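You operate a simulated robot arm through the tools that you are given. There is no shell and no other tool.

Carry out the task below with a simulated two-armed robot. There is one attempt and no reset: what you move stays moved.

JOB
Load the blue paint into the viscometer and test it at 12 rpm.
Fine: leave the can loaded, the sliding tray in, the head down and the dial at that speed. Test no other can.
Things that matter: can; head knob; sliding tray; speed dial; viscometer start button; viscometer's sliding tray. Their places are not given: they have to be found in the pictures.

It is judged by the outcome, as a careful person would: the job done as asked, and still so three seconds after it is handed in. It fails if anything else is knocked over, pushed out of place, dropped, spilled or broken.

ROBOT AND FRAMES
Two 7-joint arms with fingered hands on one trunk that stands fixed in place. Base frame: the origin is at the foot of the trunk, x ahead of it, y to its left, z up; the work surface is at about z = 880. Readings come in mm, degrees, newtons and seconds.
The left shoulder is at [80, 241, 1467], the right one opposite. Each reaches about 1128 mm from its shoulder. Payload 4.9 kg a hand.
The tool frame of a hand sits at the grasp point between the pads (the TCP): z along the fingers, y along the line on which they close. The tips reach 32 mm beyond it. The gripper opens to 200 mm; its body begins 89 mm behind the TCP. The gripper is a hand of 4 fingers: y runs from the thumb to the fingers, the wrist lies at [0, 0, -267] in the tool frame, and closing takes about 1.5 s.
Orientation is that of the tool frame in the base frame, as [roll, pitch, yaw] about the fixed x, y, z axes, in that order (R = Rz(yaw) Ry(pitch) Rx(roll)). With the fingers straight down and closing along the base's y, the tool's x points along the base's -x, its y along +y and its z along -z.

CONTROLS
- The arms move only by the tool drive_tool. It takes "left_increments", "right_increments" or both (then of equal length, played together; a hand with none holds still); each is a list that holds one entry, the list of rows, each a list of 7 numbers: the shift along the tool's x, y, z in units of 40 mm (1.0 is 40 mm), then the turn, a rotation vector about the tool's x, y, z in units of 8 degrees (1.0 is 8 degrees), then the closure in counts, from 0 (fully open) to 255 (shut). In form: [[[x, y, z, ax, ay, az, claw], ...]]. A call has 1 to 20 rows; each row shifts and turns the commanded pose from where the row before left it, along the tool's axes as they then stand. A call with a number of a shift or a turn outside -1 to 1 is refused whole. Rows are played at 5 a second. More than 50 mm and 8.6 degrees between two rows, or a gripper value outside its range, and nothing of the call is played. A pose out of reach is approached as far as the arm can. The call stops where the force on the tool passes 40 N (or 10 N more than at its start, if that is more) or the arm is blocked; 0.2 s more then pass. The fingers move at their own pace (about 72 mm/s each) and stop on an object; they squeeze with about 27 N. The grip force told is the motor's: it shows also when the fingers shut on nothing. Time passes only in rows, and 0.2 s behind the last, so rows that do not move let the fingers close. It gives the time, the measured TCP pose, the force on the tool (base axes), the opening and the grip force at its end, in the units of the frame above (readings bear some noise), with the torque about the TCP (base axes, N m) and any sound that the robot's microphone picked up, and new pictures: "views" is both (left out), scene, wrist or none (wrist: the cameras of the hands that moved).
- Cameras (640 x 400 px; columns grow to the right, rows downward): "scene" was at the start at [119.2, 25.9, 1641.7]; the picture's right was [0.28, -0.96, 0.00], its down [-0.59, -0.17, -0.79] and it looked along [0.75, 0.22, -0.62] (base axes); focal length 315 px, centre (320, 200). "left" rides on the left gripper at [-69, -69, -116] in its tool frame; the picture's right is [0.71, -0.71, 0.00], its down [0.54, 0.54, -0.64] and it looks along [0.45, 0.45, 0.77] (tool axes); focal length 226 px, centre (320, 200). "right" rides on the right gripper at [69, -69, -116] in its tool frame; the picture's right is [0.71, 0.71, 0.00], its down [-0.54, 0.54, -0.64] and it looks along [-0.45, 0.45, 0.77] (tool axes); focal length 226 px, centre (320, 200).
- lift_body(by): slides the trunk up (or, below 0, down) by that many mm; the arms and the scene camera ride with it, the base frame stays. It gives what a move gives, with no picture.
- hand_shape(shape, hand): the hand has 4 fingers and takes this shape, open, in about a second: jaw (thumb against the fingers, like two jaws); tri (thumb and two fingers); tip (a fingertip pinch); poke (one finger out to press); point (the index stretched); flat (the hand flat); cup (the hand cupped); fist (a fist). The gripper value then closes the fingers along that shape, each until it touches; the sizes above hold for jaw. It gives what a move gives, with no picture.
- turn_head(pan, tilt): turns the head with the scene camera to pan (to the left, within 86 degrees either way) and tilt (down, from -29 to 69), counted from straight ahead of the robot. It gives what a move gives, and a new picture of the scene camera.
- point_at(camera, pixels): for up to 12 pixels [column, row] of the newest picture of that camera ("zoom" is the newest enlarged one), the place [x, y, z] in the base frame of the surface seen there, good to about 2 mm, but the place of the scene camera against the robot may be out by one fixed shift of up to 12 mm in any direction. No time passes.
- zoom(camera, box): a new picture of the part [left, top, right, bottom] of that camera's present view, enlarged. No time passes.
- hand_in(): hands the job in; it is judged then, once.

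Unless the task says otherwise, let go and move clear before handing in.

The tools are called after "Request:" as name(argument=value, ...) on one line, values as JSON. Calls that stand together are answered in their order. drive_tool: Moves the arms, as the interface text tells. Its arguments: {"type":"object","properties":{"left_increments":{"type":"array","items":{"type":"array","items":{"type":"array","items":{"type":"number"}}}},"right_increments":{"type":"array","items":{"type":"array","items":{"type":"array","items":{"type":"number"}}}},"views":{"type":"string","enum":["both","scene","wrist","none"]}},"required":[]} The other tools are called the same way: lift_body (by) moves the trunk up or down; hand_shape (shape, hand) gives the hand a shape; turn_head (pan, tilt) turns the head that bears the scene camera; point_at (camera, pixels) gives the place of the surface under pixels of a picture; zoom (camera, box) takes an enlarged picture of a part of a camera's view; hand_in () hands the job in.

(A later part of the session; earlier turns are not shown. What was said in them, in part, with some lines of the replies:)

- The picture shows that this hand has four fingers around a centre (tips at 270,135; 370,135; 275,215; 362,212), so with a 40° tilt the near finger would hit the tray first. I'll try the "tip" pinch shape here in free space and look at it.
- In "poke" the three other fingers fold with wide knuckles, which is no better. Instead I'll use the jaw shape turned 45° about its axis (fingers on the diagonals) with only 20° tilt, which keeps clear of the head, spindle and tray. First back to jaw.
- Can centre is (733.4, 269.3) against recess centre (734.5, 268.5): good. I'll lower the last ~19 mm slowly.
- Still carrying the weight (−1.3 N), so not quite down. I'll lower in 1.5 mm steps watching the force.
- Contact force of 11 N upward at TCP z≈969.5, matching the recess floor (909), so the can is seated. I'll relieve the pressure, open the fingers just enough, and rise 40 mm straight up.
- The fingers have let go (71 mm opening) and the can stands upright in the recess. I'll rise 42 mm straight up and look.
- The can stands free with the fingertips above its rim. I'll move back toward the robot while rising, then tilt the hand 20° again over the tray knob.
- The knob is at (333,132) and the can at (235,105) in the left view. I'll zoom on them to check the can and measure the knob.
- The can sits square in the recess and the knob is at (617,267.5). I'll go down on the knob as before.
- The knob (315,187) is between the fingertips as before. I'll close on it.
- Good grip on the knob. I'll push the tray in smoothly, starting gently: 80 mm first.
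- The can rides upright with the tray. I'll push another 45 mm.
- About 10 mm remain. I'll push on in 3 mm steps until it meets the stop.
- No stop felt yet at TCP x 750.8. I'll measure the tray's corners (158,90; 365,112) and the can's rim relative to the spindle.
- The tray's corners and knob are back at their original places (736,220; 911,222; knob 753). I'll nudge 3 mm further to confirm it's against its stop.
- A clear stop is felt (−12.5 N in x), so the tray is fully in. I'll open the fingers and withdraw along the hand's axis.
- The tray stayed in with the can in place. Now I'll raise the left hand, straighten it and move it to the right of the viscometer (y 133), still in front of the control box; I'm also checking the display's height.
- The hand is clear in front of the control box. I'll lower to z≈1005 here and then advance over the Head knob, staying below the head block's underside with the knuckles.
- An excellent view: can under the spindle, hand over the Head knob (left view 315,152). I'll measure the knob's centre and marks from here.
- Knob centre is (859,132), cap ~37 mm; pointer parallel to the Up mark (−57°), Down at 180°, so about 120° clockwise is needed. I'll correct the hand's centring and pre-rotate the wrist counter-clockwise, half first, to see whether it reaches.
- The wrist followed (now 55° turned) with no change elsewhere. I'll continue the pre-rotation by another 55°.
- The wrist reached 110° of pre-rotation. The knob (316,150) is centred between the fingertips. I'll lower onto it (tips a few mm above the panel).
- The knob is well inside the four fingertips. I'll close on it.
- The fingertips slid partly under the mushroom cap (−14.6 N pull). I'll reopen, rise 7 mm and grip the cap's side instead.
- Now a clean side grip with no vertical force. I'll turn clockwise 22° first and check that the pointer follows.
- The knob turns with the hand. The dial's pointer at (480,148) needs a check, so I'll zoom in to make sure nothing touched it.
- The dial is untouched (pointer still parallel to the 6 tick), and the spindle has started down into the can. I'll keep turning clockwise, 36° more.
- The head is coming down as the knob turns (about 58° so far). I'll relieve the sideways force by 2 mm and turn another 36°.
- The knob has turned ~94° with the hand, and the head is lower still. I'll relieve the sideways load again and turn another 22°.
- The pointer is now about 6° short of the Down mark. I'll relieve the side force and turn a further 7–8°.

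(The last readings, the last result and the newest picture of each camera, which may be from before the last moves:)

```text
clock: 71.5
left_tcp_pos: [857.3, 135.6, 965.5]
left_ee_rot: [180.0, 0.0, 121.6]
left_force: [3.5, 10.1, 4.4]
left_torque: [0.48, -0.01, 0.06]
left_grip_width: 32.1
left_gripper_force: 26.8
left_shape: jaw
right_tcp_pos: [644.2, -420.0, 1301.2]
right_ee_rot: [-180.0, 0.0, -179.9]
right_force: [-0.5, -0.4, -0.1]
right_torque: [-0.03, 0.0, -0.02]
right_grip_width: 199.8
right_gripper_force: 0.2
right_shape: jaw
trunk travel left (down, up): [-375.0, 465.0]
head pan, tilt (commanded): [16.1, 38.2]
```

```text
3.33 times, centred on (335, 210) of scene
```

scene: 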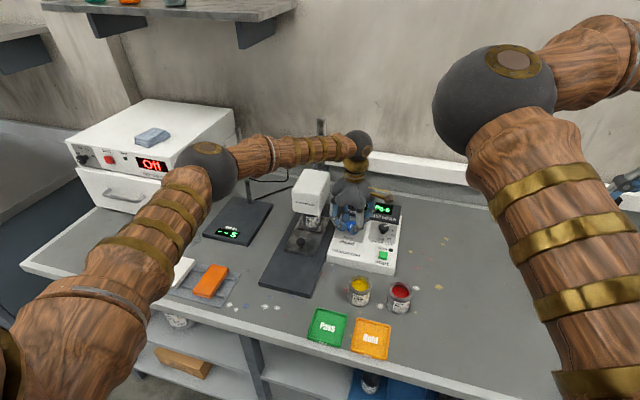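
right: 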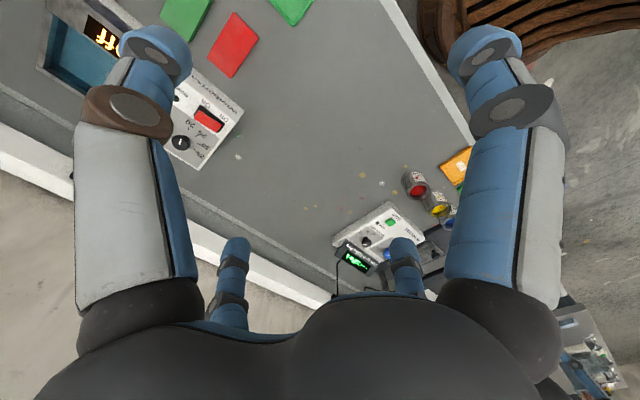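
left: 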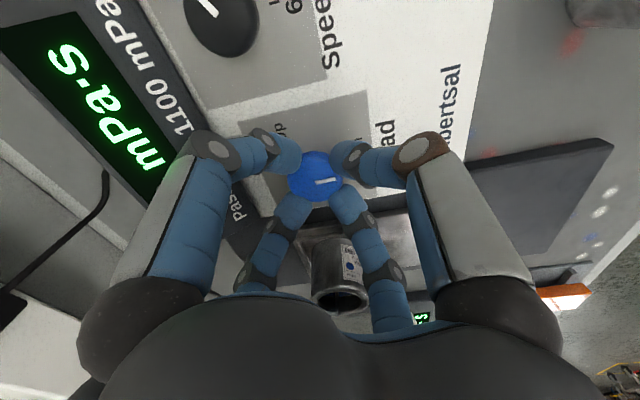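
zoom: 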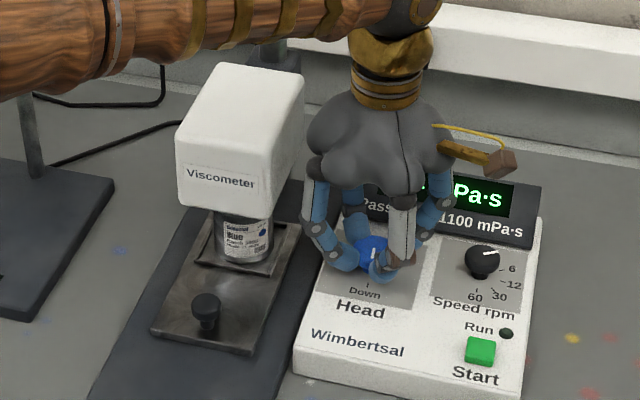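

The pointer is now parallel to the Down mark and the head is down over the can. I'll release the knob gently, rise, and move across to above the speed dial.

Request:
drive_tool(left_increments=[[[0, 0, 0, 0, 0, 0, 225], [0, 0, 0, 0, 0, 0, 188], [0, 0, 0, 0, 0, 0, 188], [0, 0, 0, 0, 0, 0, 188], [0, 0, -0.3, 0, 0, 0, 188], [0, 0, -0.5, 0, 0, 0, 188], [0, 0, -0.6, 0, 0, 0, 188], [0, 0, 0, 0, 0, 0, 188]]], views="both")

Request:
zoom(camera="left", box=[250, 80, 390, 220])

Request:
zoom(camera="scene", box=[270, 150, 400, 270])

```text
clock: 73.3
left_tcp_pos: [855.9, 136.0, 1022.3]
left_ee_rot: [-179.9, 0.1, 121.6]
left_force: [-0.1, 0.3, 0.3]
left_torque: [0.01, -0.03, 0.0]
left_grip_width: 52.8
left_gripper_force: 0.2
left_shape: jaw
right_tcp_pos: [643.8, -421.1, 1301.6]
right_ee_rot: [179.9, -0.1, -179.9]
right_force: [-0.9, 0.2, 0.0]
right_torque: [0.01, 0.02, -0.02]
right_grip_width: 199.9
right_gripper_force: 0.0
right_shape: jaw
trunk travel left (down, up): [-375.0, 465.0]
head pan, tilt (commanded): [16.1, 38.2]
```

scene: 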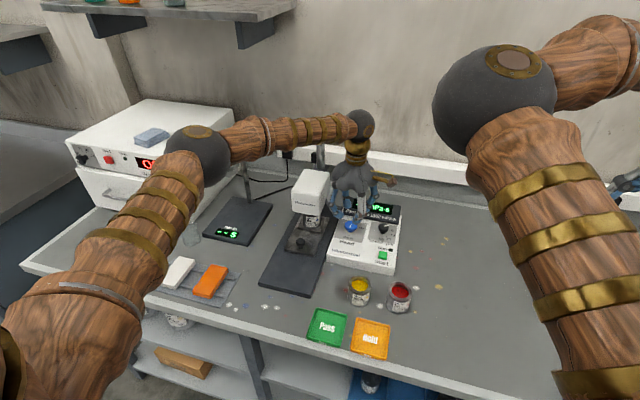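
left: 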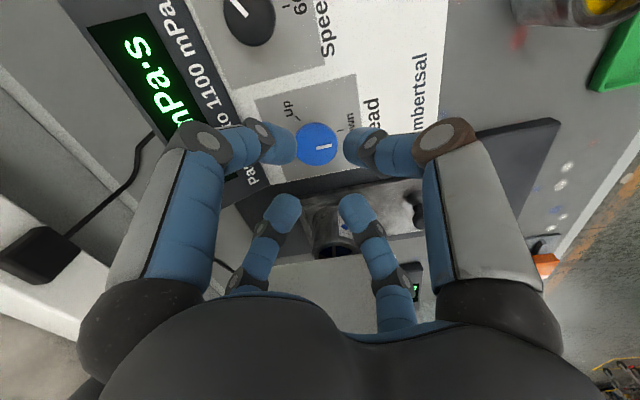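

```text
2.86 times, centred on (320, 150) of left
```

zoom: 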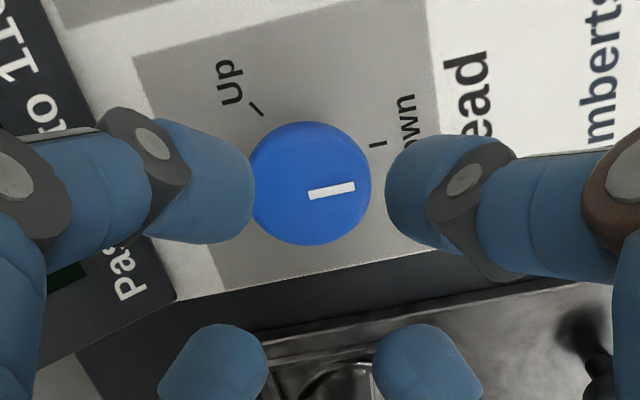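

```text
3.33 times, centred on (335, 210) of scene
```

zoom: 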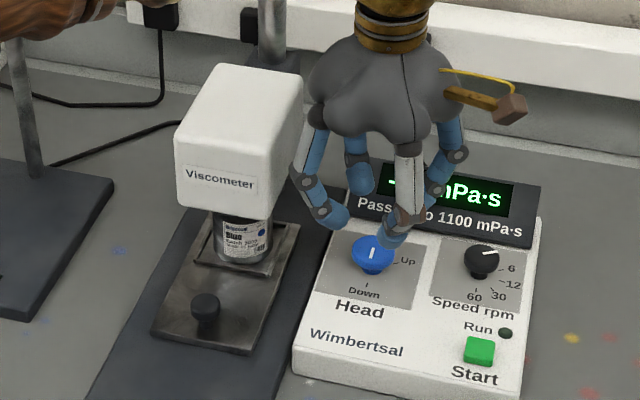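

The Head knob rests on Down (pointer parallel to its tick) and the head is down. Now I'll move across to above the speed dial and turn the wrist back.

Request:
drive_tool(left_increments=[[[-0.83, -0.305, 0, 0, 0, 0, 180], [-0.83, -0.305, 0, 0, 0, 0, 180], [-0.83, -0.305, 0, 0, 0, 0, 180], [0, 0, 0, 0, 0, -0.9, 176], [0, 0, 0, 0, 0, -0.9, 176], [0, 0, 0, 0, 0, -0.9, 176], [0, 0, 0, 0, 0, -0.9, 176], [0, 0, 0, 0, 0, -0.9, 176], [0, 0, 0, 0, 0, -0.9, 176], [0, 0, 0, 0, 0, -0.6, 176], [0, 0, 0, 0, 0, 0, 176]]], views="both")

Request:
zoom(camera="left", box=[250, 80, 390, 220])

```text
clock: 75.7
left_tcp_pos: [877.5, 32.3, 1020.7]
left_ee_rot: [-180.0, -0.1, 169.7]
left_force: [-0.2, -0.4, -0.3]
left_torque: [-0.01, 0.0, 0.01]
left_grip_width: 61.8
left_gripper_force: 0.2
left_shape: jaw
right_tcp_pos: [644.0, -421.9, 1301.3]
right_ee_rot: [180.0, 0.0, -179.8]
right_force: [-0.4, 0.8, 0.0]
right_torque: [0.01, -0.03, 0.01]
right_grip_width: 200.0
right_gripper_force: 0.0
right_shape: jaw
trunk travel left (down, up): [-375.0, 465.0]
head pan, tilt (commanded): [16.1, 38.2]
```

scene: 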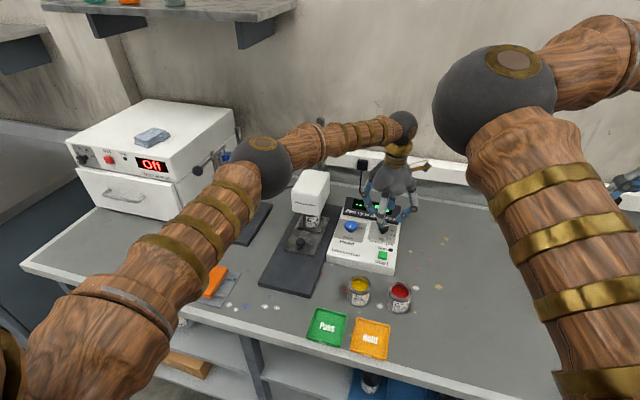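
left: 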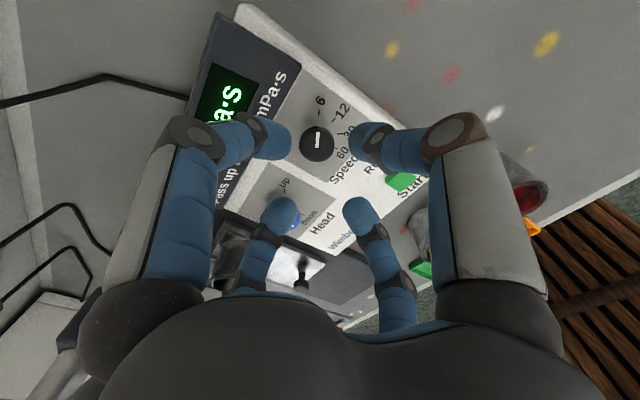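

```text
2.86 times, centred on (320, 150) of left
```

zoom: 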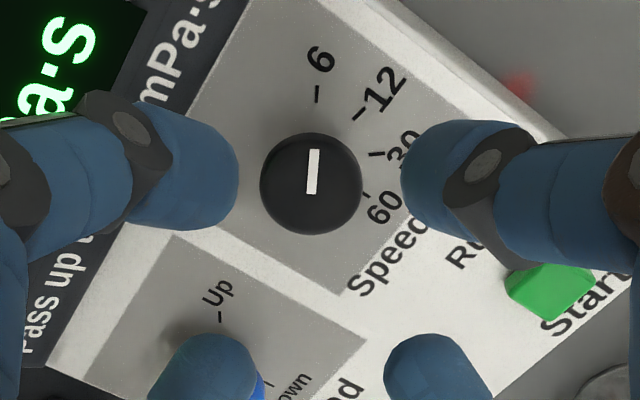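

The dial is below the fingers (zoom 311,182), pointer at 6; the 12 mark is about 41° clockwise. I'll measure the dial's centre from here.

Request:
point_at(camera="zoom", pixels=[[264, 184], [358, 184], [311, 140], [311, 230], [311, 182], [313, 152], [311, 193], [317, 94], [358, 113], [377, 154], [366, 194], [275, 150]])

```text
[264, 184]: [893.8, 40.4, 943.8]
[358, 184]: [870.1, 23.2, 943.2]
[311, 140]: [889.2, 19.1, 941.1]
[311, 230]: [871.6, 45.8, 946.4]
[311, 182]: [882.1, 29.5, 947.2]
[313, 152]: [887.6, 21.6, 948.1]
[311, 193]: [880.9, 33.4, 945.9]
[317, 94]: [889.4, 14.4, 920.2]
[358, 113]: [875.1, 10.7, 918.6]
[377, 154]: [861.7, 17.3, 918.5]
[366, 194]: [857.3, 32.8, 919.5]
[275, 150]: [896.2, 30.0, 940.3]
```

Dial centre (881,32), marks at −62° (6), −102° (12), −142°, −182°: I need 40° clockwise. I'll centre over it, turn 12° so the fingers avoid the display, close to ~50 mm and lower onto the cap's side.

Request:
drive_tool(left_increments=[[[-0.0875, 0.008, 0, 0, 0, 0, 192], [0, 0, 0, 0, 0, 0.75, 192], [0, 0, 0, 0, 0, 0.75, 192], [0, 0, 0.4, 0, 0, 0, 192], [0, 0, 0.4, 0, 0, 0, 192], [0, 0, 0.3, 0, 0, 0, 192], [0, 0, 0.2, 0, 0, 0, 192], [0, 0, 0.08, 0, 0, 0, 192], [0, 0, 0, 0, 0, 0, 192]]], views="wrist")

Request:
zoom(camera="scene", box=[320, 170, 430, 280])

```text
clock: 77.7
left_tcp_pos: [880.6, 31.5, 964.4]
left_ee_rot: [-180.0, 0.0, 157.6]
left_force: [-1.0, 0.5, 0.2]
left_torque: [-0.04, 0.0, -0.01]
left_grip_width: 49.7
left_gripper_force: 0.0
left_shape: jaw
right_tcp_pos: [642.9, -421.0, 1302.2]
right_ee_rot: [180.0, 0.0, -179.9]
right_force: [0.8, 0.2, -0.6]
right_torque: [-0.02, 0.02, 0.02]
right_grip_width: 200.2
right_gripper_force: 0.1
right_shape: jaw
trunk travel left (down, up): [-375.0, 465.0]
head pan, tilt (commanded): [16.1, 38.2]
```

left: 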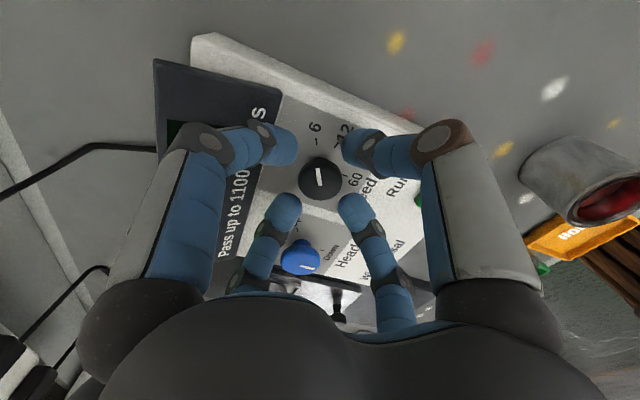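

```text
3.64 times, centred on (375, 225) of scene
```

zoom: 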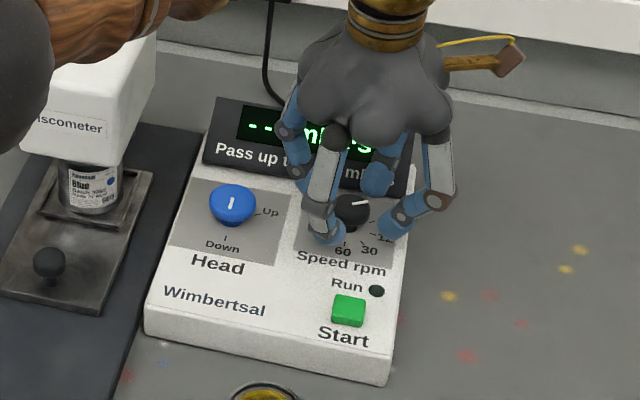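

The dial is centred between the fingertips with no contact. I'll close on it.

Request:
drive_tool(left_increments=[[[0, 0, 0, 0, 0, 0, 255], [0, 0, 0, 0, 0, 0, 255], [0, 0, 0, 0, 0, 0, 255], [0, 0, 0, 0, 0, 0, 255]]], views="wrist")

Request:
zoom(camera="left", box=[250, 100, 390, 240])

```text
clock: 78.7
left_tcp_pos: [881.0, 31.7, 964.7]
left_ee_rot: [180.0, -0.1, 157.5]
left_force: [0.1, -0.5, -1.6]
left_torque: [-0.01, -0.01, -0.03]
left_grip_width: 25.6
left_gripper_force: 27.3
left_shape: jaw
right_tcp_pos: [644.4, -420.7, 1301.3]
right_ee_rot: [179.9, 0.0, -179.9]
right_force: [-0.6, -0.3, -0.6]
right_torque: [0.01, -0.02, -0.01]
right_grip_width: 200.0
right_gripper_force: 0.1
right_shape: jaw
trunk travel left (down, up): [-375.0, 465.0]
head pan, tilt (commanded): [16.1, 38.2]
```

left: 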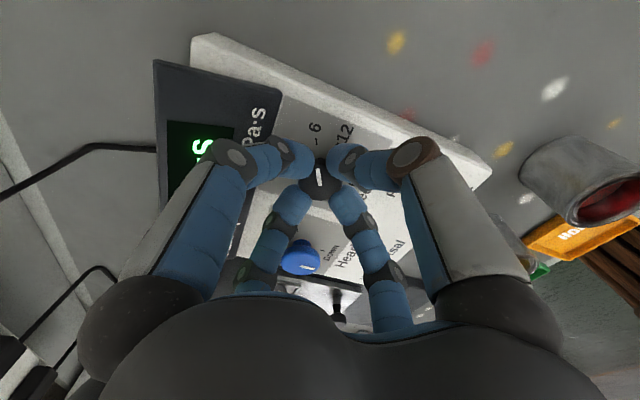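

```text
2.86 times, centred on (320, 170) of left
```

zoom: 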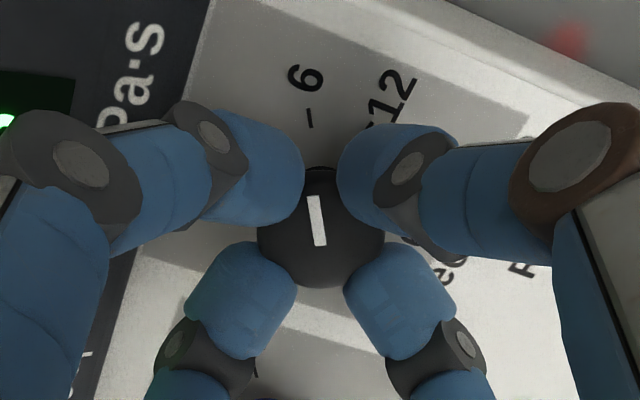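

Good, gripped with no side force. I'll turn 40° clockwise to the 12 mark.

Request:
drive_tool(left_increments=[[[0, 0, 0, 0, 0, 0.833, 255], [0, 0, 0, 0, 0, 0.833, 255], [0, 0, 0, 0, 0, 0.833, 255], [0, 0, 0, 0, 0, 0.833, 255], [0, 0, 0, 0, 0, 0.833, 255], [0, 0, 0, 0, 0, 0.833, 255], [0, 0, 0, 0, 0, 0, 255]]], views="wrist")

Request:
zoom(camera="left", box=[250, 100, 390, 240])

Request:
zoom(camera="scene", box=[330, 180, 420, 270])

```text
clock: 80.3
left_tcp_pos: [880.1, 31.6, 965.5]
left_ee_rot: [-179.9, -0.1, 117.7]
left_force: [-6.0, -1.9, -4.2]
left_torque: [-0.06, 0.21, 0.04]
left_grip_width: 25.5
left_gripper_force: 26.4
left_shape: jaw
right_tcp_pos: [643.7, -420.4, 1301.5]
right_ee_rot: [179.9, -0.1, -179.8]
right_force: [-0.3, -0.2, -0.4]
right_torque: [0.0, 0.02, -0.04]
right_grip_width: 200.0
right_gripper_force: 0.0
right_shape: jaw
trunk travel left (down, up): [-375.0, 465.0]
head pan, tilt (commanded): [16.1, 38.2]
```

left: 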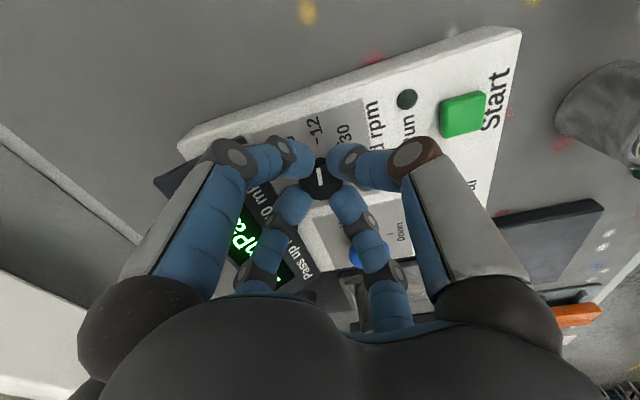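

```text
2.86 times, centred on (320, 170) of left
```

zoom: 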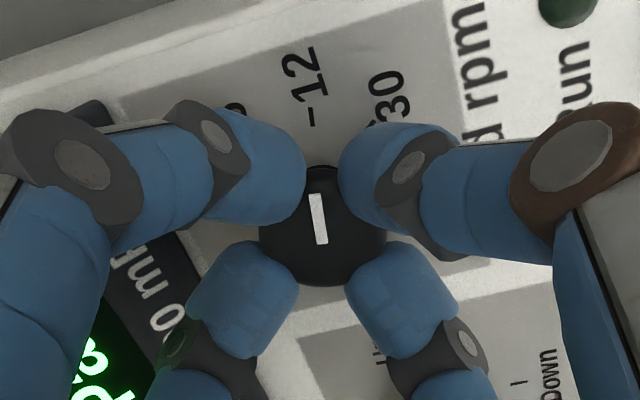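

```text
4.44 times, centred on (375, 225) of scene
```

zoom: 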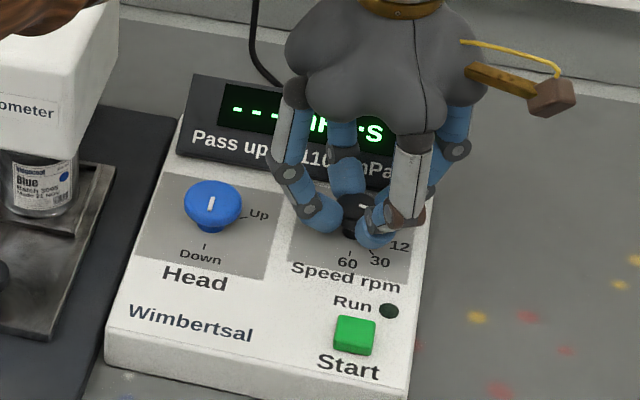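

The 12 tick now sits exactly where the 6 tick was relative to the pointer. I'll let go, rise, and check the dial.

Request:
drive_tool(left_increments=[[[0, 0, 0, 0, 0, 0, 230], [0, 0, 0, 0, 0, 0, 192], [0, 0, 0, 0, 0, 0, 192], [0, 0, 0, 0, 0, 0, 192], [0, 0, -0.3, 0, 0, 0, 192], [0, 0, -0.5, 0, 0, 0, 192], [0, 0, -0.7, 0, 0, 0, 192], [0, 0, 0, 0, 0, 0, 192]]], views="both")

Request:
zoom(camera="left", box=[250, 80, 390, 220])

Request:
zoom(camera="scene", box=[330, 180, 420, 270])

```text
clock: 82.1
left_tcp_pos: [880.4, 32.0, 1026.9]
left_ee_rot: [-179.8, 0.0, 117.7]
left_force: [-0.2, 0.9, -0.3]
left_torque: [-0.04, -0.01, 0.03]
left_grip_width: 49.1
left_gripper_force: 0.1
left_shape: jaw
right_tcp_pos: [644.4, -421.8, 1301.0]
right_ee_rot: [-180.0, 0.0, -179.9]
right_force: [0.4, -0.8, -0.7]
right_torque: [0.01, 0.03, -0.01]
right_grip_width: 199.9
right_gripper_force: 0.1
right_shape: jaw
trunk travel left (down, up): [-375.0, 465.0]
head pan, tilt (commanded): [16.1, 38.2]
```

scene: 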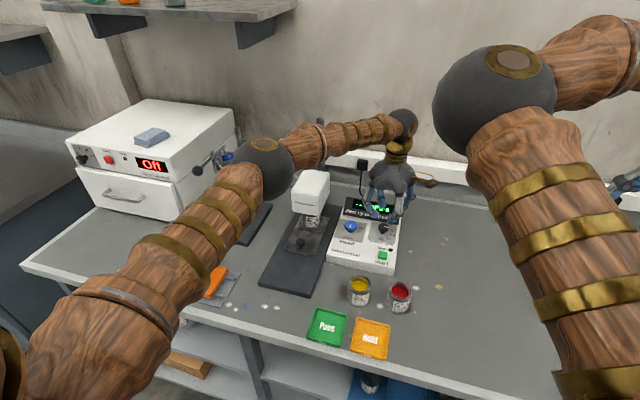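
left: 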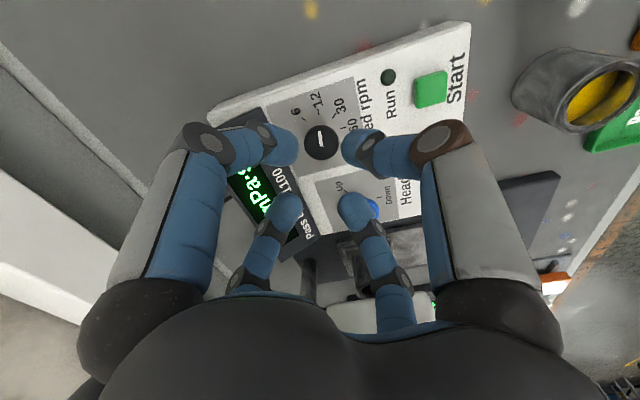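

```text
2.86 times, centred on (320, 150) of left
```

zoom: 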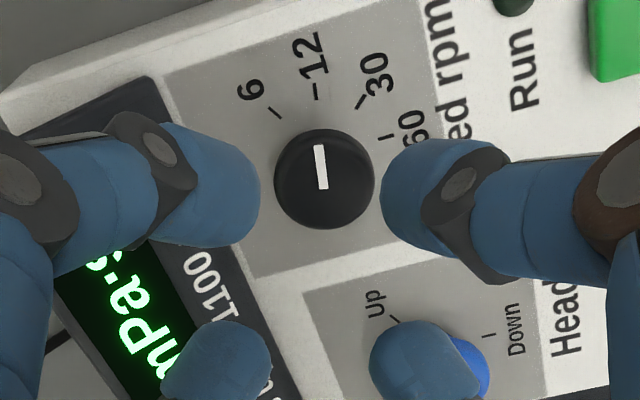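

```text
4.44 times, centred on (375, 225) of scene
```

zoom: 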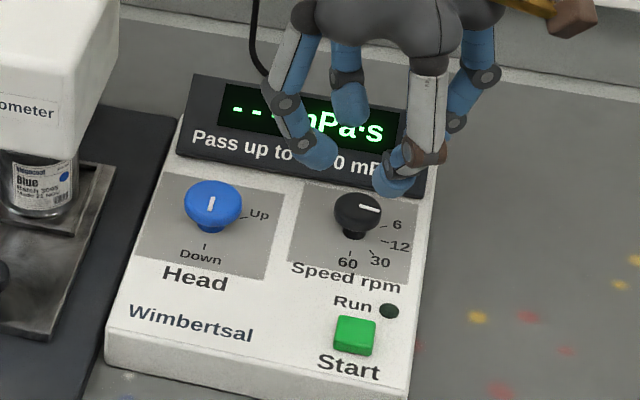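

The pointer now aims at the 12 tick. I'll check the angle numerically from the left camera, and measure the Start button too.

Request:
zoom(camera="left", box=[280, 90, 360, 170])

Request:
point_at(camera="left", pixels=[[431, 86], [420, 86], [442, 86], [431, 76], [431, 96], [388, 77], [415, 105], [447, 105]])

```text
5.00 times, centred on (320, 130) of left
```

zoom: 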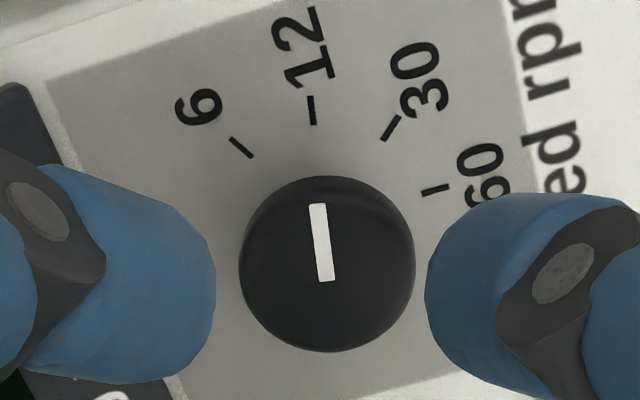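

```text
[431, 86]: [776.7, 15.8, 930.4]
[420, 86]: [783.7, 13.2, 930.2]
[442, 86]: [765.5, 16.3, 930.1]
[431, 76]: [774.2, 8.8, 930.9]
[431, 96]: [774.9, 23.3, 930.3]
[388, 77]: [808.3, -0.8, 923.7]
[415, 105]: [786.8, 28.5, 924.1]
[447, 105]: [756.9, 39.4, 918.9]
```

The pointer is within ~3° of the 12 tick. Now I'll get the Start button's top face precisely.

Request:
zoom(camera="left", box=[380, 50, 480, 130])

```text
5.00 times, centred on (430, 90) of left
```

zoom: 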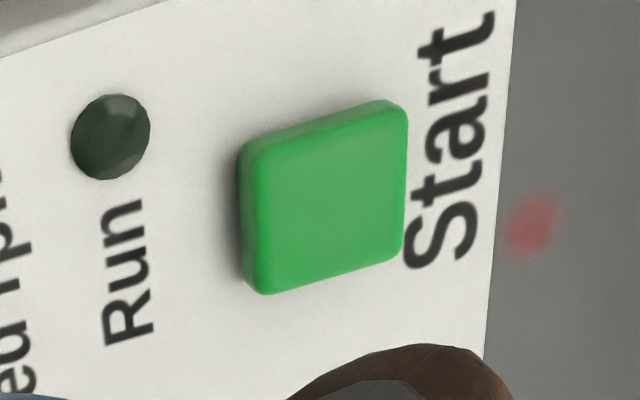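

Request:
point_at(camera="zoom", pixels=[[330, 200], [265, 165], [395, 115], [395, 245], [272, 280], [330, 130], [330, 265], [110, 140]])

```text
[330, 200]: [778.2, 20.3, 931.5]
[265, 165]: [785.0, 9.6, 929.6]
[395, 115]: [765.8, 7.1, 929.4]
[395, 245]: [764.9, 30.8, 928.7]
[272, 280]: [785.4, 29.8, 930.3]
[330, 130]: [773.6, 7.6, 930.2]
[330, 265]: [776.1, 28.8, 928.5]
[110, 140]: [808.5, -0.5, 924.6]
```

Start button's top: centre (775,19), z 930. I'll move above it, keeping height, and take the "poke" shape for pressing.

Request:
drive_tool(left_increments=[[[0.313, -0.823, 0, 0, 0, 0, 192], [0.313, -0.823, 0, 0, 0, 0, 192], [0.313, -0.823, 0, 0, 0, 0, 192], [0, 0, 0, 0, 0, 0, 192]]], views="none")

Request:
hand_shape(shape="poke", hand="left")

Request:
drive_tool(left_increments=[[[0, 0, 0, 0, 0, 0, 0], [0, 0, 0, 0, 0, 0, 0]]], views="both")

Request:
zoom(camera="scene", box=[320, 170, 430, 290])

```text
clock: 83.1
left_tcp_pos: [775.2, 19.2, 1026.0]
left_ee_rot: [180.0, 0.0, 117.7]
left_force: [0.2, 0.2, -0.7]
left_torque: [0.0, 0.03, 0.01]
left_grip_width: 49.3
left_gripper_force: 0.1
left_shape: jaw
right_tcp_pos: [643.6, -420.9, 1301.1]
right_ee_rot: [179.9, 0.0, -179.8]
right_force: [0.6, -0.8, 0.5]
right_torque: [0.02, -0.03, -0.03]
right_grip_width: 200.0
right_gripper_force: 0.0
right_shape: jaw
trunk travel left (down, up): [-375.0, 465.0]
head pan, tilt (commanded): [16.1, 38.2]
```

```text
clock: 84.0
left_tcp_pos: [776.7, 20.0, 1026.7]
left_ee_rot: [180.0, 0.0, 117.7]
left_force: [0.0, 0.1, 0.2]
left_torque: [-0.03, -0.04, -0.03]
left_grip_width: 0.1
left_gripper_force: 0.0
left_shape: poke
right_tcp_pos: [644.2, -420.7, 1300.7]
right_ee_rot: [-179.9, 0.0, -179.9]
right_force: [0.1, -0.6, -0.4]
right_torque: [-0.05, 0.02, -0.02]
right_grip_width: 199.9
right_gripper_force: 0.1
right_shape: jaw
trunk travel left (down, up): [-375.0, 465.0]
head pan, tilt (commanded): [16.1, 38.2]
```

```text
clock: 84.6
left_tcp_pos: [776.1, 20.9, 1026.4]
left_ee_rot: [-179.9, 0.0, 117.8]
left_force: [-0.5, 0.3, -1.0]
left_torque: [0.01, 0.0, 0.0]
left_grip_width: 0.0
left_gripper_force: 0.0
left_shape: poke
right_tcp_pos: [643.8, -421.2, 1301.8]
right_ee_rot: [-180.0, 0.0, -179.9]
right_force: [0.3, -0.1, 0.7]
right_torque: [0.02, 0.02, 0.02]
right_grip_width: 200.0
right_gripper_force: 0.0
right_shape: jaw
trunk travel left (down, up): [-375.0, 465.0]
head pan, tilt (commanded): [16.1, 38.2]
```

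scene: 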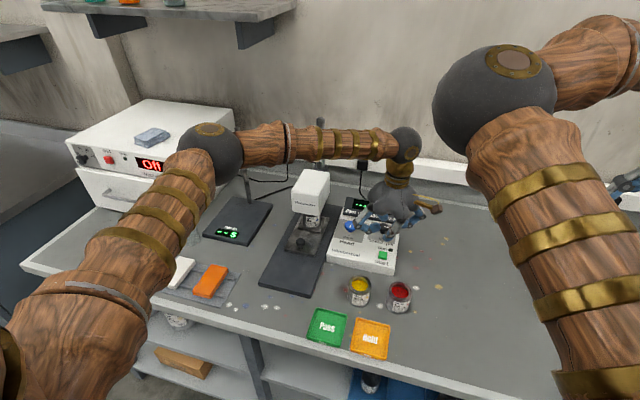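
left: 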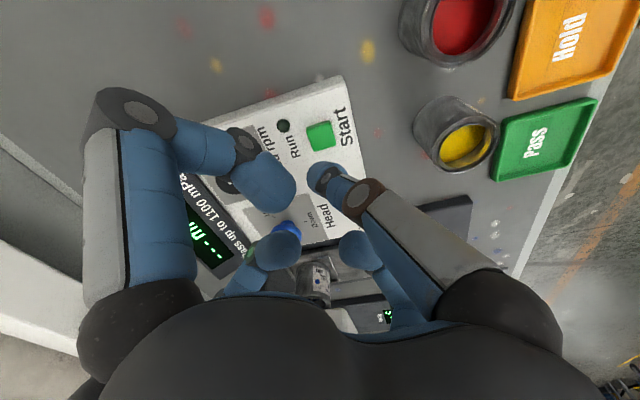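

```text
3.33 times, centred on (375, 230) of scene
```

zoom: 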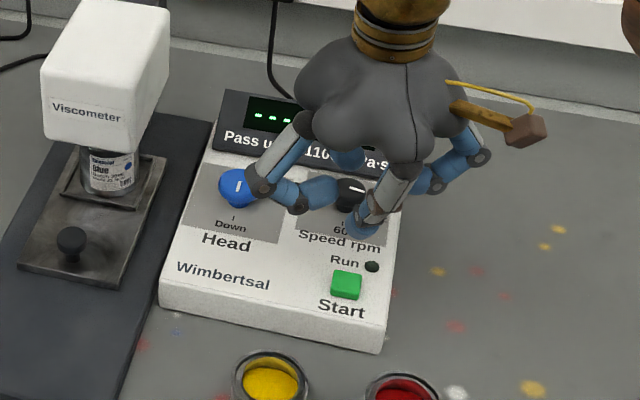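

The poking finger's tip is at (323,175) in the left view and the button at (322,137). I'll measure the fingertip's actual place.

Request:
point_at(camera="left", pixels=[[320, 170], [315, 178], [325, 166], [312, 185], [322, 180], [330, 172], [322, 137]])

Request:
zoom(camera="left", box=[270, 100, 370, 210])

```text
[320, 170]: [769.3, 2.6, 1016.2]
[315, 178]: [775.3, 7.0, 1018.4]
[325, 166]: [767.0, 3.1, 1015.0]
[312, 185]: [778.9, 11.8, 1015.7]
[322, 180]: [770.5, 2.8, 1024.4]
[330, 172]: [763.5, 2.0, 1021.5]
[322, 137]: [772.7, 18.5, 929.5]
```

```text
3.64 times, centred on (320, 155) of left
```

zoom: 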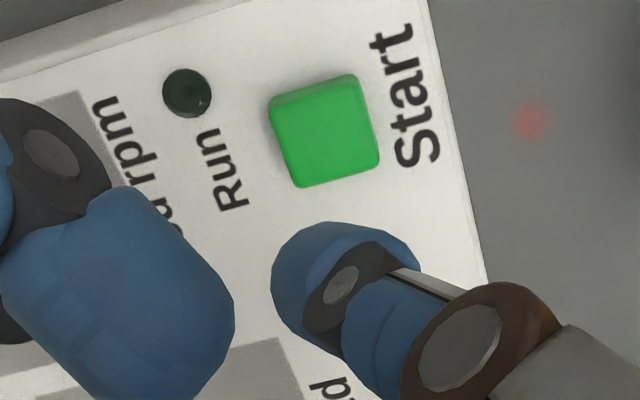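

The fingertip is about (772,16), right over the button (775,19). I'll lower to about 10 mm above it and check.

Request:
drive_tool(left_increments=[[[0.01, 0.03, 0.5, 0, 0, 0, 0], [0, 0, 0.5, 0, 0, 0, 0], [0, 0, 0.3, 0, 0, 0, 0], [0, 0, 0.1, 0, 0, 0, 0], [0, 0, 0, 0, 0, 0, 0]]], views="both")

Request:
zoom(camera="left", box=[270, 100, 370, 210])

Request:
zoom(camera="scene", box=[330, 190, 430, 290])

```text
clock: 85.8
left_tcp_pos: [776.5, 21.0, 969.7]
left_ee_rot: [180.0, 0.0, 117.6]
left_force: [0.8, -0.2, -0.5]
left_torque: [0.0, 0.01, 0.02]
left_grip_width: 0.0
left_gripper_force: 0.1
left_shape: poke
right_tcp_pos: [643.5, -421.4, 1300.8]
right_ee_rot: [-179.9, 0.0, -179.8]
right_force: [0.2, -0.6, -0.2]
right_torque: [-0.02, 0.01, 0.02]
right_grip_width: 199.8
right_gripper_force: 0.0
right_shape: jaw
trunk travel left (down, up): [-375.0, 465.0]
head pan, tilt (commanded): [16.1, 38.2]
```

scene: 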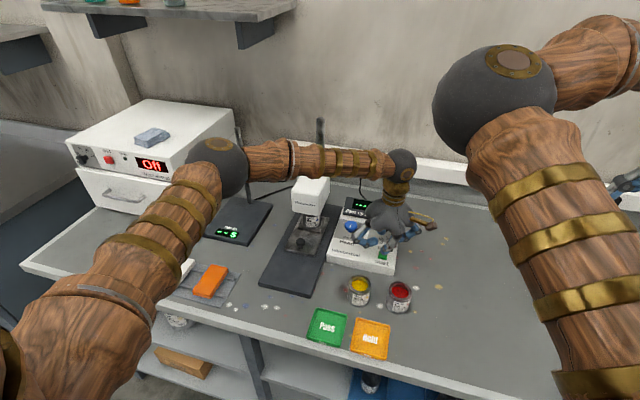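
left: 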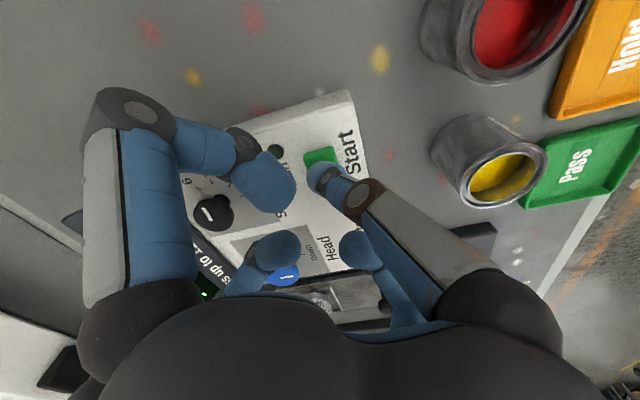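

```text
3.64 times, centred on (320, 155) of left
```

zoom: 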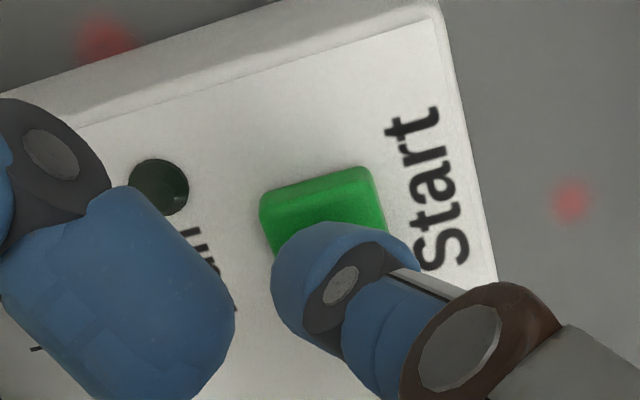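

```text
4.00 times, centred on (380, 240) of scene
```

zoom: 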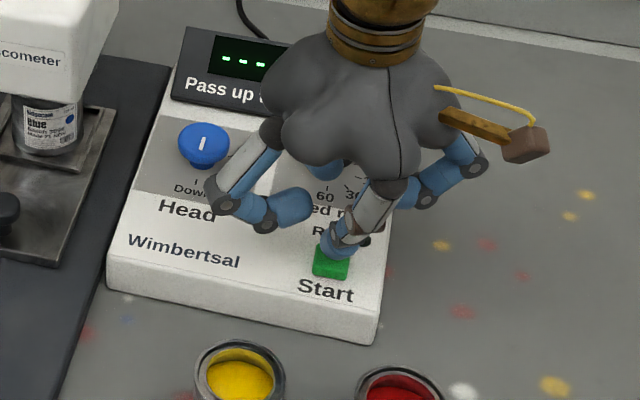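

The fingertip is right above the Start button. I'll press down slowly in small steps.

Request:
drive_tool(left_increments=[[[0, 0, 0.06, 0, 0, 0, 0], [0, 0, 0.06, 0, 0, 0, 0], [0, 0, 0.06, 0, 0, 0, 0], [0, 0, 0, 0, 0, 0, 0]]], views="none")

```text
clock: 86.8
left_tcp_pos: [777.1, 19.2, 963.1]
left_ee_rot: [179.9, 0.0, 117.7]
left_force: [0.8, -0.4, 1.0]
left_torque: [0.01, 0.01, -0.03]
left_grip_width: 0.0
left_gripper_force: 0.1
left_shape: poke
right_tcp_pos: [643.0, -420.3, 1302.5]
right_ee_rot: [180.0, 0.0, -179.9]
right_force: [-0.4, 0.5, 0.0]
right_torque: [0.0, 0.01, -0.02]
right_grip_width: 199.8
right_gripper_force: 0.0
right_shape: jaw
trunk travel left (down, up): [-375.0, 465.0]
head pan, tilt (commanded): [16.1, 38.2]
```

Request:
drive_tool(left_increments=[[[0, 0, 0.05, 0, 0, 0, 0], [0, 0, 0.05, 0, 0, 0, 0], [0, 0, 0, 0, 0, 0, 0]]], views="both")

Request:
zoom(camera="scene", box=[330, 190, 430, 290])

```text
clock: 87.6
left_tcp_pos: [775.8, 19.4, 960.0]
left_ee_rot: [-179.9, 0.0, 117.7]
left_force: [0.7, -0.2, 3.2]
left_torque: [-0.01, 0.02, 0.02]
left_grip_width: 0.2
left_gripper_force: 0.0
left_shape: poke
right_tcp_pos: [643.8, -420.1, 1302.0]
right_ee_rot: [-180.0, -0.1, -179.9]
right_force: [0.2, -0.3, -0.4]
right_torque: [-0.02, -0.01, 0.0]
right_grip_width: 200.0
right_gripper_force: 0.1
right_shape: jaw
trunk travel left (down, up): [-375.0, 465.0]
head pan, tilt (commanded): [16.1, 38.2]
heard: click
```

scene: 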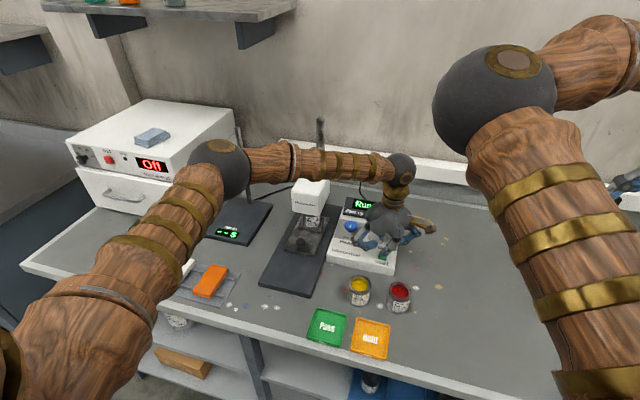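
left: 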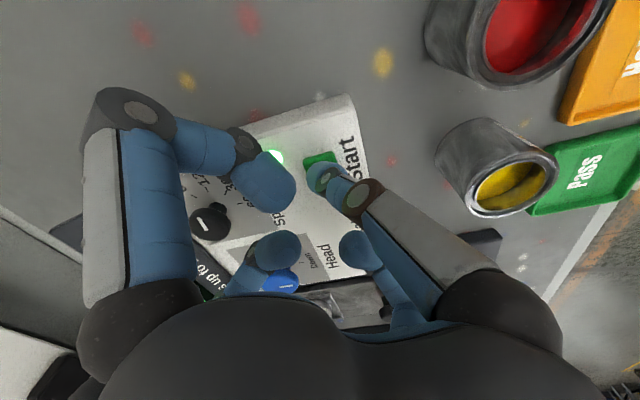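

```text
4.00 times, centred on (380, 240) of scene
```

zoom: 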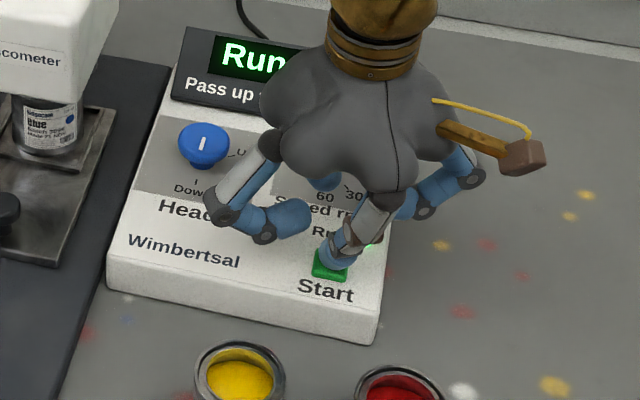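

A click was heard, the display shows "Run" and the lamp is lit. I'll lift off straight up and wait for the test.

Request:
drive_tool(left_increments=[[[0, 0, -0.3, 0, 0, 0, 0], [0, 0, -0.7, 0, 0, 0, 0], [0, 0, -0.9, 0, 0, 0, 0], [0, 0, -0.9, 0, 0, 0, 0], [0, 0, 0, 0, 0, 0, 0], [0, 0, 0, 0, 0, 0, 0], [0, 0, 0, 0, 0, 0, 0], [0, 0, 0, 0, 0, 0, 0]]], views="both")

Request:
zoom(camera="scene", box=[270, 160, 430, 290])

```text
clock: 89.4
left_tcp_pos: [776.7, 19.8, 1071.8]
left_ee_rot: [-179.9, 0.0, 117.7]
left_force: [-0.4, -0.6, -0.1]
left_torque: [-0.01, -0.01, 0.0]
left_grip_width: 0.0
left_gripper_force: 0.1
left_shape: poke
right_tcp_pos: [643.5, -422.0, 1302.3]
right_ee_rot: [-179.9, 0.0, 180.0]
right_force: [-0.7, 0.2, -0.5]
right_torque: [0.02, 0.04, -0.01]
right_grip_width: 199.9
right_gripper_force: 0.0
right_shape: jaw
trunk travel left (down, up): [-375.0, 465.0]
head pan, tilt (commanded): [16.1, 38.2]
```

scene: 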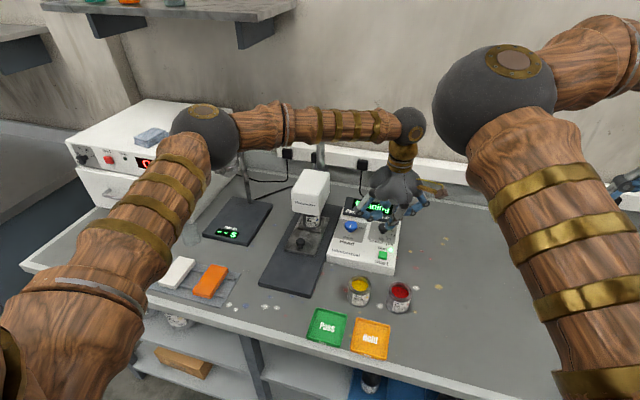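
left: 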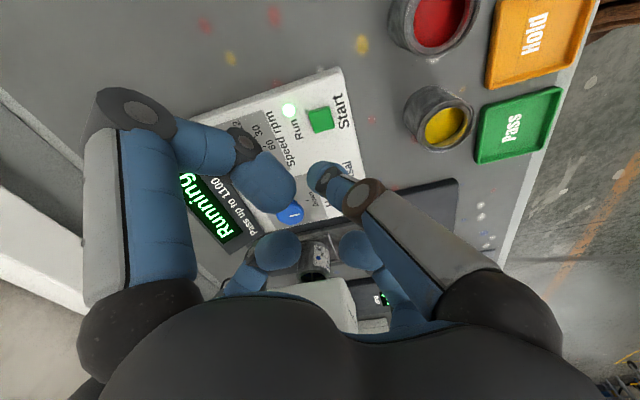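

```text
3.08 times, centred on (350, 225) of scene
```

zoom: 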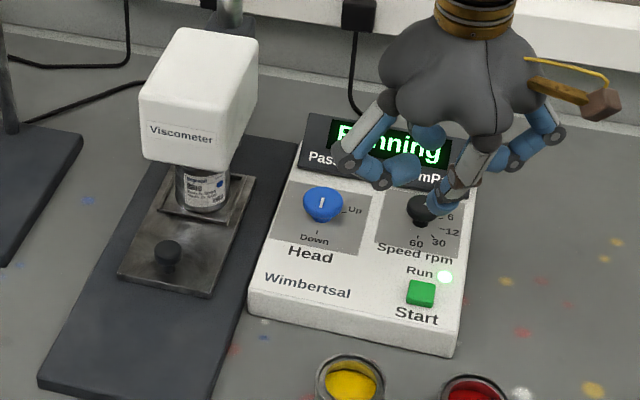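

It is running. I'll move the hand up and back, clear of the instrument, and wait for the result.

Request:
drive_tool(left_increments=[[[0, 0, -0.9, 0, 0, 0, 0], [0, 0, -0.9, 0, 0, 0, 0], [0, 0, -0.7, 0, 0, 0, 0], [0.37, -0.71, 0, 0, 0, 0, 0], [0.37, -0.71, 0, 0, 0, 0, 0], [0.37, -0.71, 0, 0, 0, 0, 0], [0.37, -0.71, 0, 0, 0, 0, 0], [0, 0, 0, 0, 0, 0, 0], [0, 0, 0, 0, 0, 0, 0], [0, 0, 0, 0, 0, 0, 0], [0, 0, 0, 0, 0, 0, 0], [0, 0, 0, 0, 0, 0, 0], [0, 0, 0, 0, 0, 0, 0], [0, 0, 0, 0, 0, 0, 0], [0, 0, 0, 0, 0, 0, 0], [0, 0, 0, 0, 0, 0, 0], [0, 0, 0, 0, 0, 0, 0]]], views="both")

Request:
zoom(camera="scene", box=[270, 160, 430, 290])

```text
clock: 93.0
left_tcp_pos: [649.2, 18.5, 1171.1]
left_ee_rot: [-180.0, 0.0, 117.8]
left_force: [-0.1, -0.2, 0.3]
left_torque: [0.0, -0.01, 0.06]
left_grip_width: 0.0
left_gripper_force: 0.1
left_shape: poke
right_tcp_pos: [643.0, -420.2, 1300.7]
right_ee_rot: [-180.0, 0.1, -179.9]
right_force: [0.1, 0.3, 0.7]
right_torque: [0.02, -0.03, 0.0]
right_grip_width: 200.1
right_gripper_force: 0.1
right_shape: jaw
trunk travel left (down, up): [-375.0, 465.0]
head pan, tilt (commanded): [16.1, 38.2]
```

scene: 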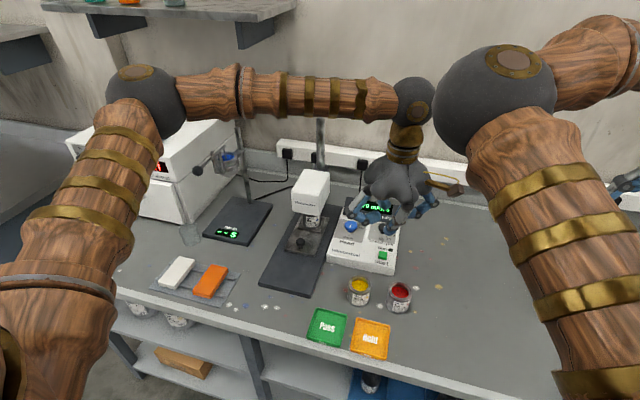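
left: 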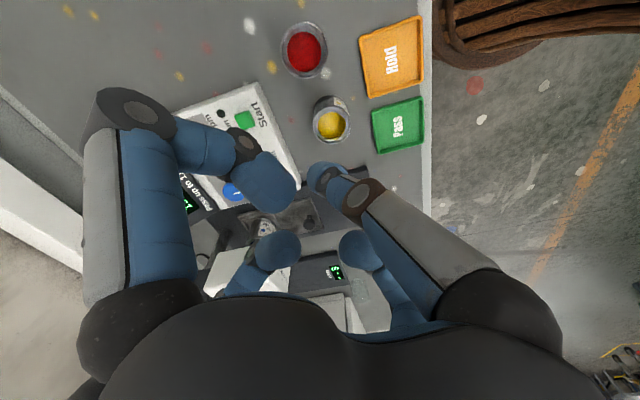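

```text
3.08 times, centred on (350, 225) of scene
```

zoom: 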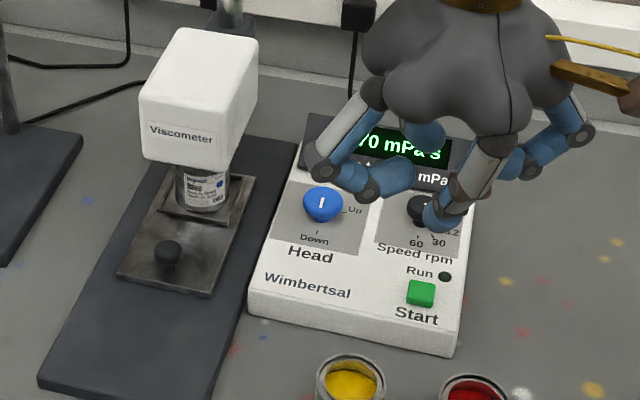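

The test finished: the display shows a reading ("…70 mPa·s") and the Run lamp is off. I'll clear the arm fully to inspect the final state.

Request:
drive_tool(left_increments=[[[0.35, -0.66, -0.65, 0, 0, 0, 0], [0.35, -0.66, -0.65, 0, 0, 0, 0], [0.35, -0.66, -0.65, 0, 0, 0, 0], [0.35, -0.66, -0.65, 0, 0, 0, 0], [0.35, -0.66, -0.65, 0, 0, 0, 0], [0.6, 0.35, 0, 0, 0, 0, 0], [0.6, 0.35, 0, 0, 0, 0, 0], [0.6, 0.35, 0, 0, 0, 0, 0], [0.6, 0.35, 0, 0, 0, 0, 0], [0.6, 0.35, 0, 0, 0, 0, 0], [0.6, 0.35, 0, 0, 0, 0, 0], [0.6, 0.35, 0, 0, 0, 0, 0], [0.6, 0.35, 0, 0, 0, 0, 0], [0, 0, 0, 0, 0, 0, 0]]], views="both")

Request:
zoom(camera="scene", box=[320, 180, 420, 280])

Request:
zoom(camera="scene", box=[260, 150, 360, 300])

```text
clock: 96.0
left_tcp_pos: [510.9, 240.7, 1300.5]
left_ee_rot: [180.0, -0.1, 117.6]
left_force: [0.0, -0.2, -0.4]
left_torque: [-0.02, 0.0, 0.02]
left_grip_width: 0.0
left_gripper_force: 0.1
left_shape: poke
right_tcp_pos: [643.6, -421.5, 1300.8]
right_ee_rot: [-180.0, -0.1, -179.9]
right_force: [0.1, -0.6, 0.6]
right_torque: [-0.02, -0.01, 0.04]
right_grip_width: 200.0
right_gripper_force: 0.0
right_shape: jaw
trunk travel left (down, up): [-375.0, 465.0]
head pan, tilt (commanded): [16.1, 38.2]
```

scene: 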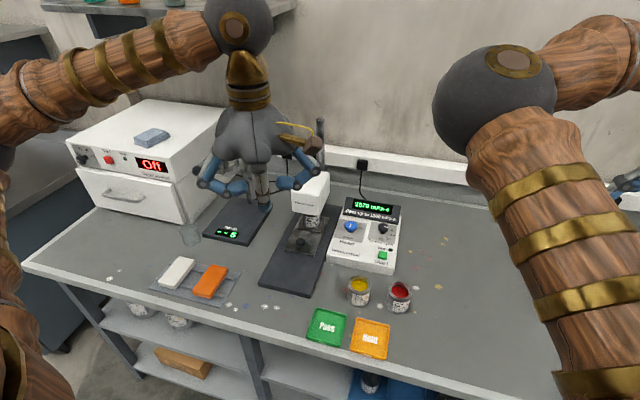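
left: 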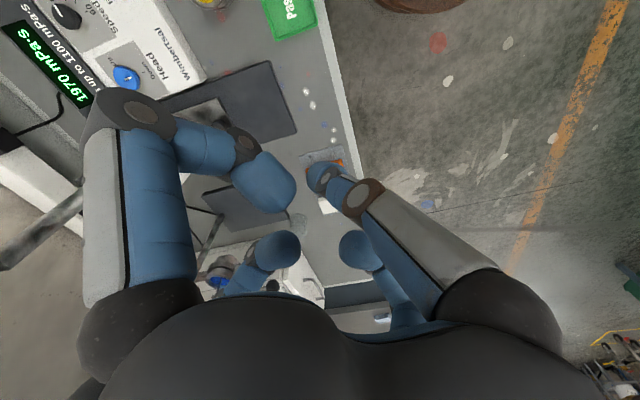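

```text
4.00 times, centred on (370, 230) of scene
```

zoom: 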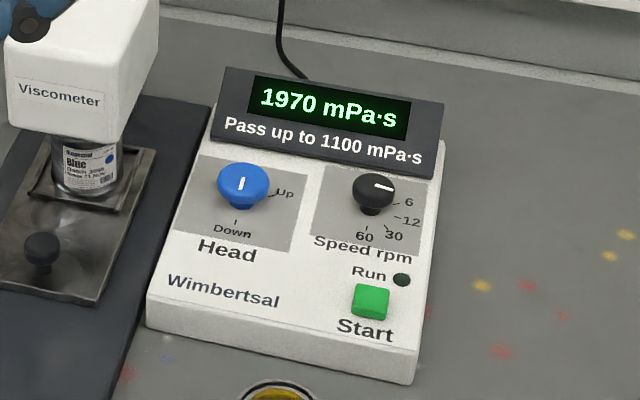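

```text
2.67 times, centred on (310, 225) of scene
```

zoom: 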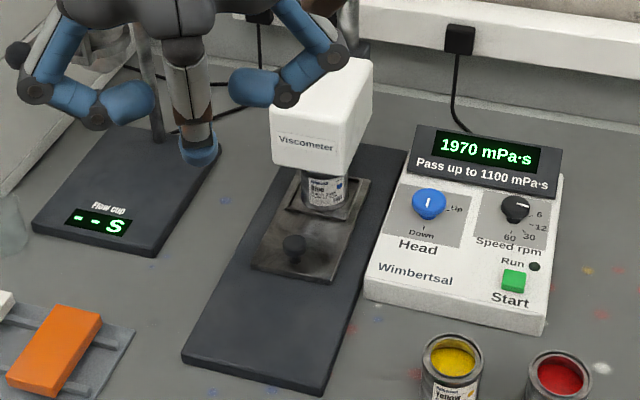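

The display reads 1970 mPa·s, head down, tray in, can loaded. One last close look at the dial and the rest of the bench.

Request:
zoom(camera="scene", box=[360, 215, 400, 250])

Request:
zoom(camera="scene", box=[290, 165, 350, 260])

Request:
zoom(camera="left", box=[0, 0, 230, 150])

```text
11.43 times, centred on (380, 232) of scene
```

zoom: 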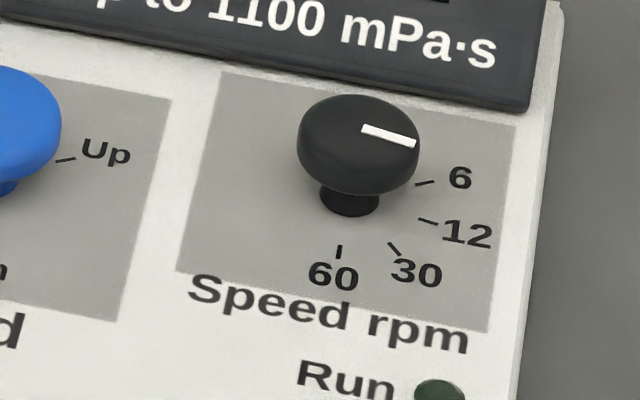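

```text
4.21 times, centred on (320, 212) of scene
```

zoom: 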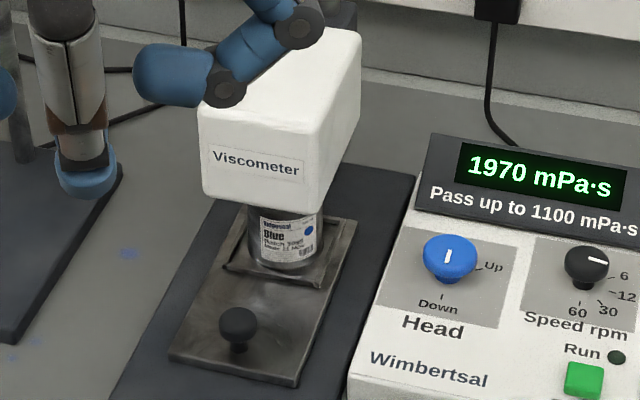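

```text
2.67 times, centred on (115, 75) of left
```

zoom: 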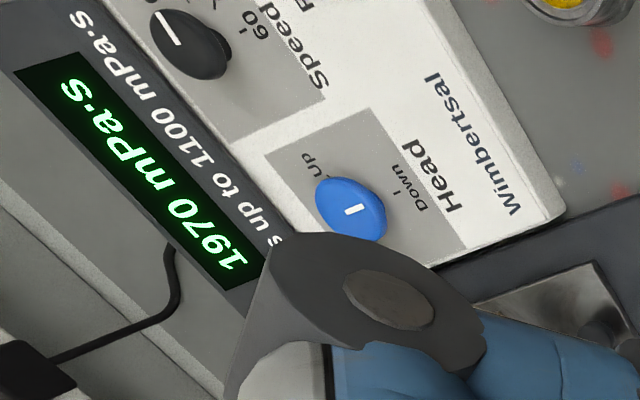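

Everything checks out. The dial pointer is parallel to the 12 tick, the knob is on Down, and the tray is in with the Blue can under the lowered head. The finished test reads 1970 mPa·s, the other cans are undisturbed, and both hands are clear, so I'll hand in.

Request:
hand_in()

```text
The job is handed in.
```

The blue paint has been loaded into the viscometer and tested at 12 rpm, and the job is handed in. The display read **1970 mPa·s**, which is above the "Pass up to 1100 mPa·s" limit printed on the instrument.

- **Can:** the blue can is in the tray under the lowered head. No other can was tested.
- **Sliding tray:** it is pushed fully in, and I felt it reach its stop.
- **Head:** the knob is on Down and the head is down over the can.
- **Speed dial:** the pointer is on the 12 mark.
- **Rest of the bench:** the last pictures showed nothing knocked over, spilled or out of place. Both hands are clear of the instrument.
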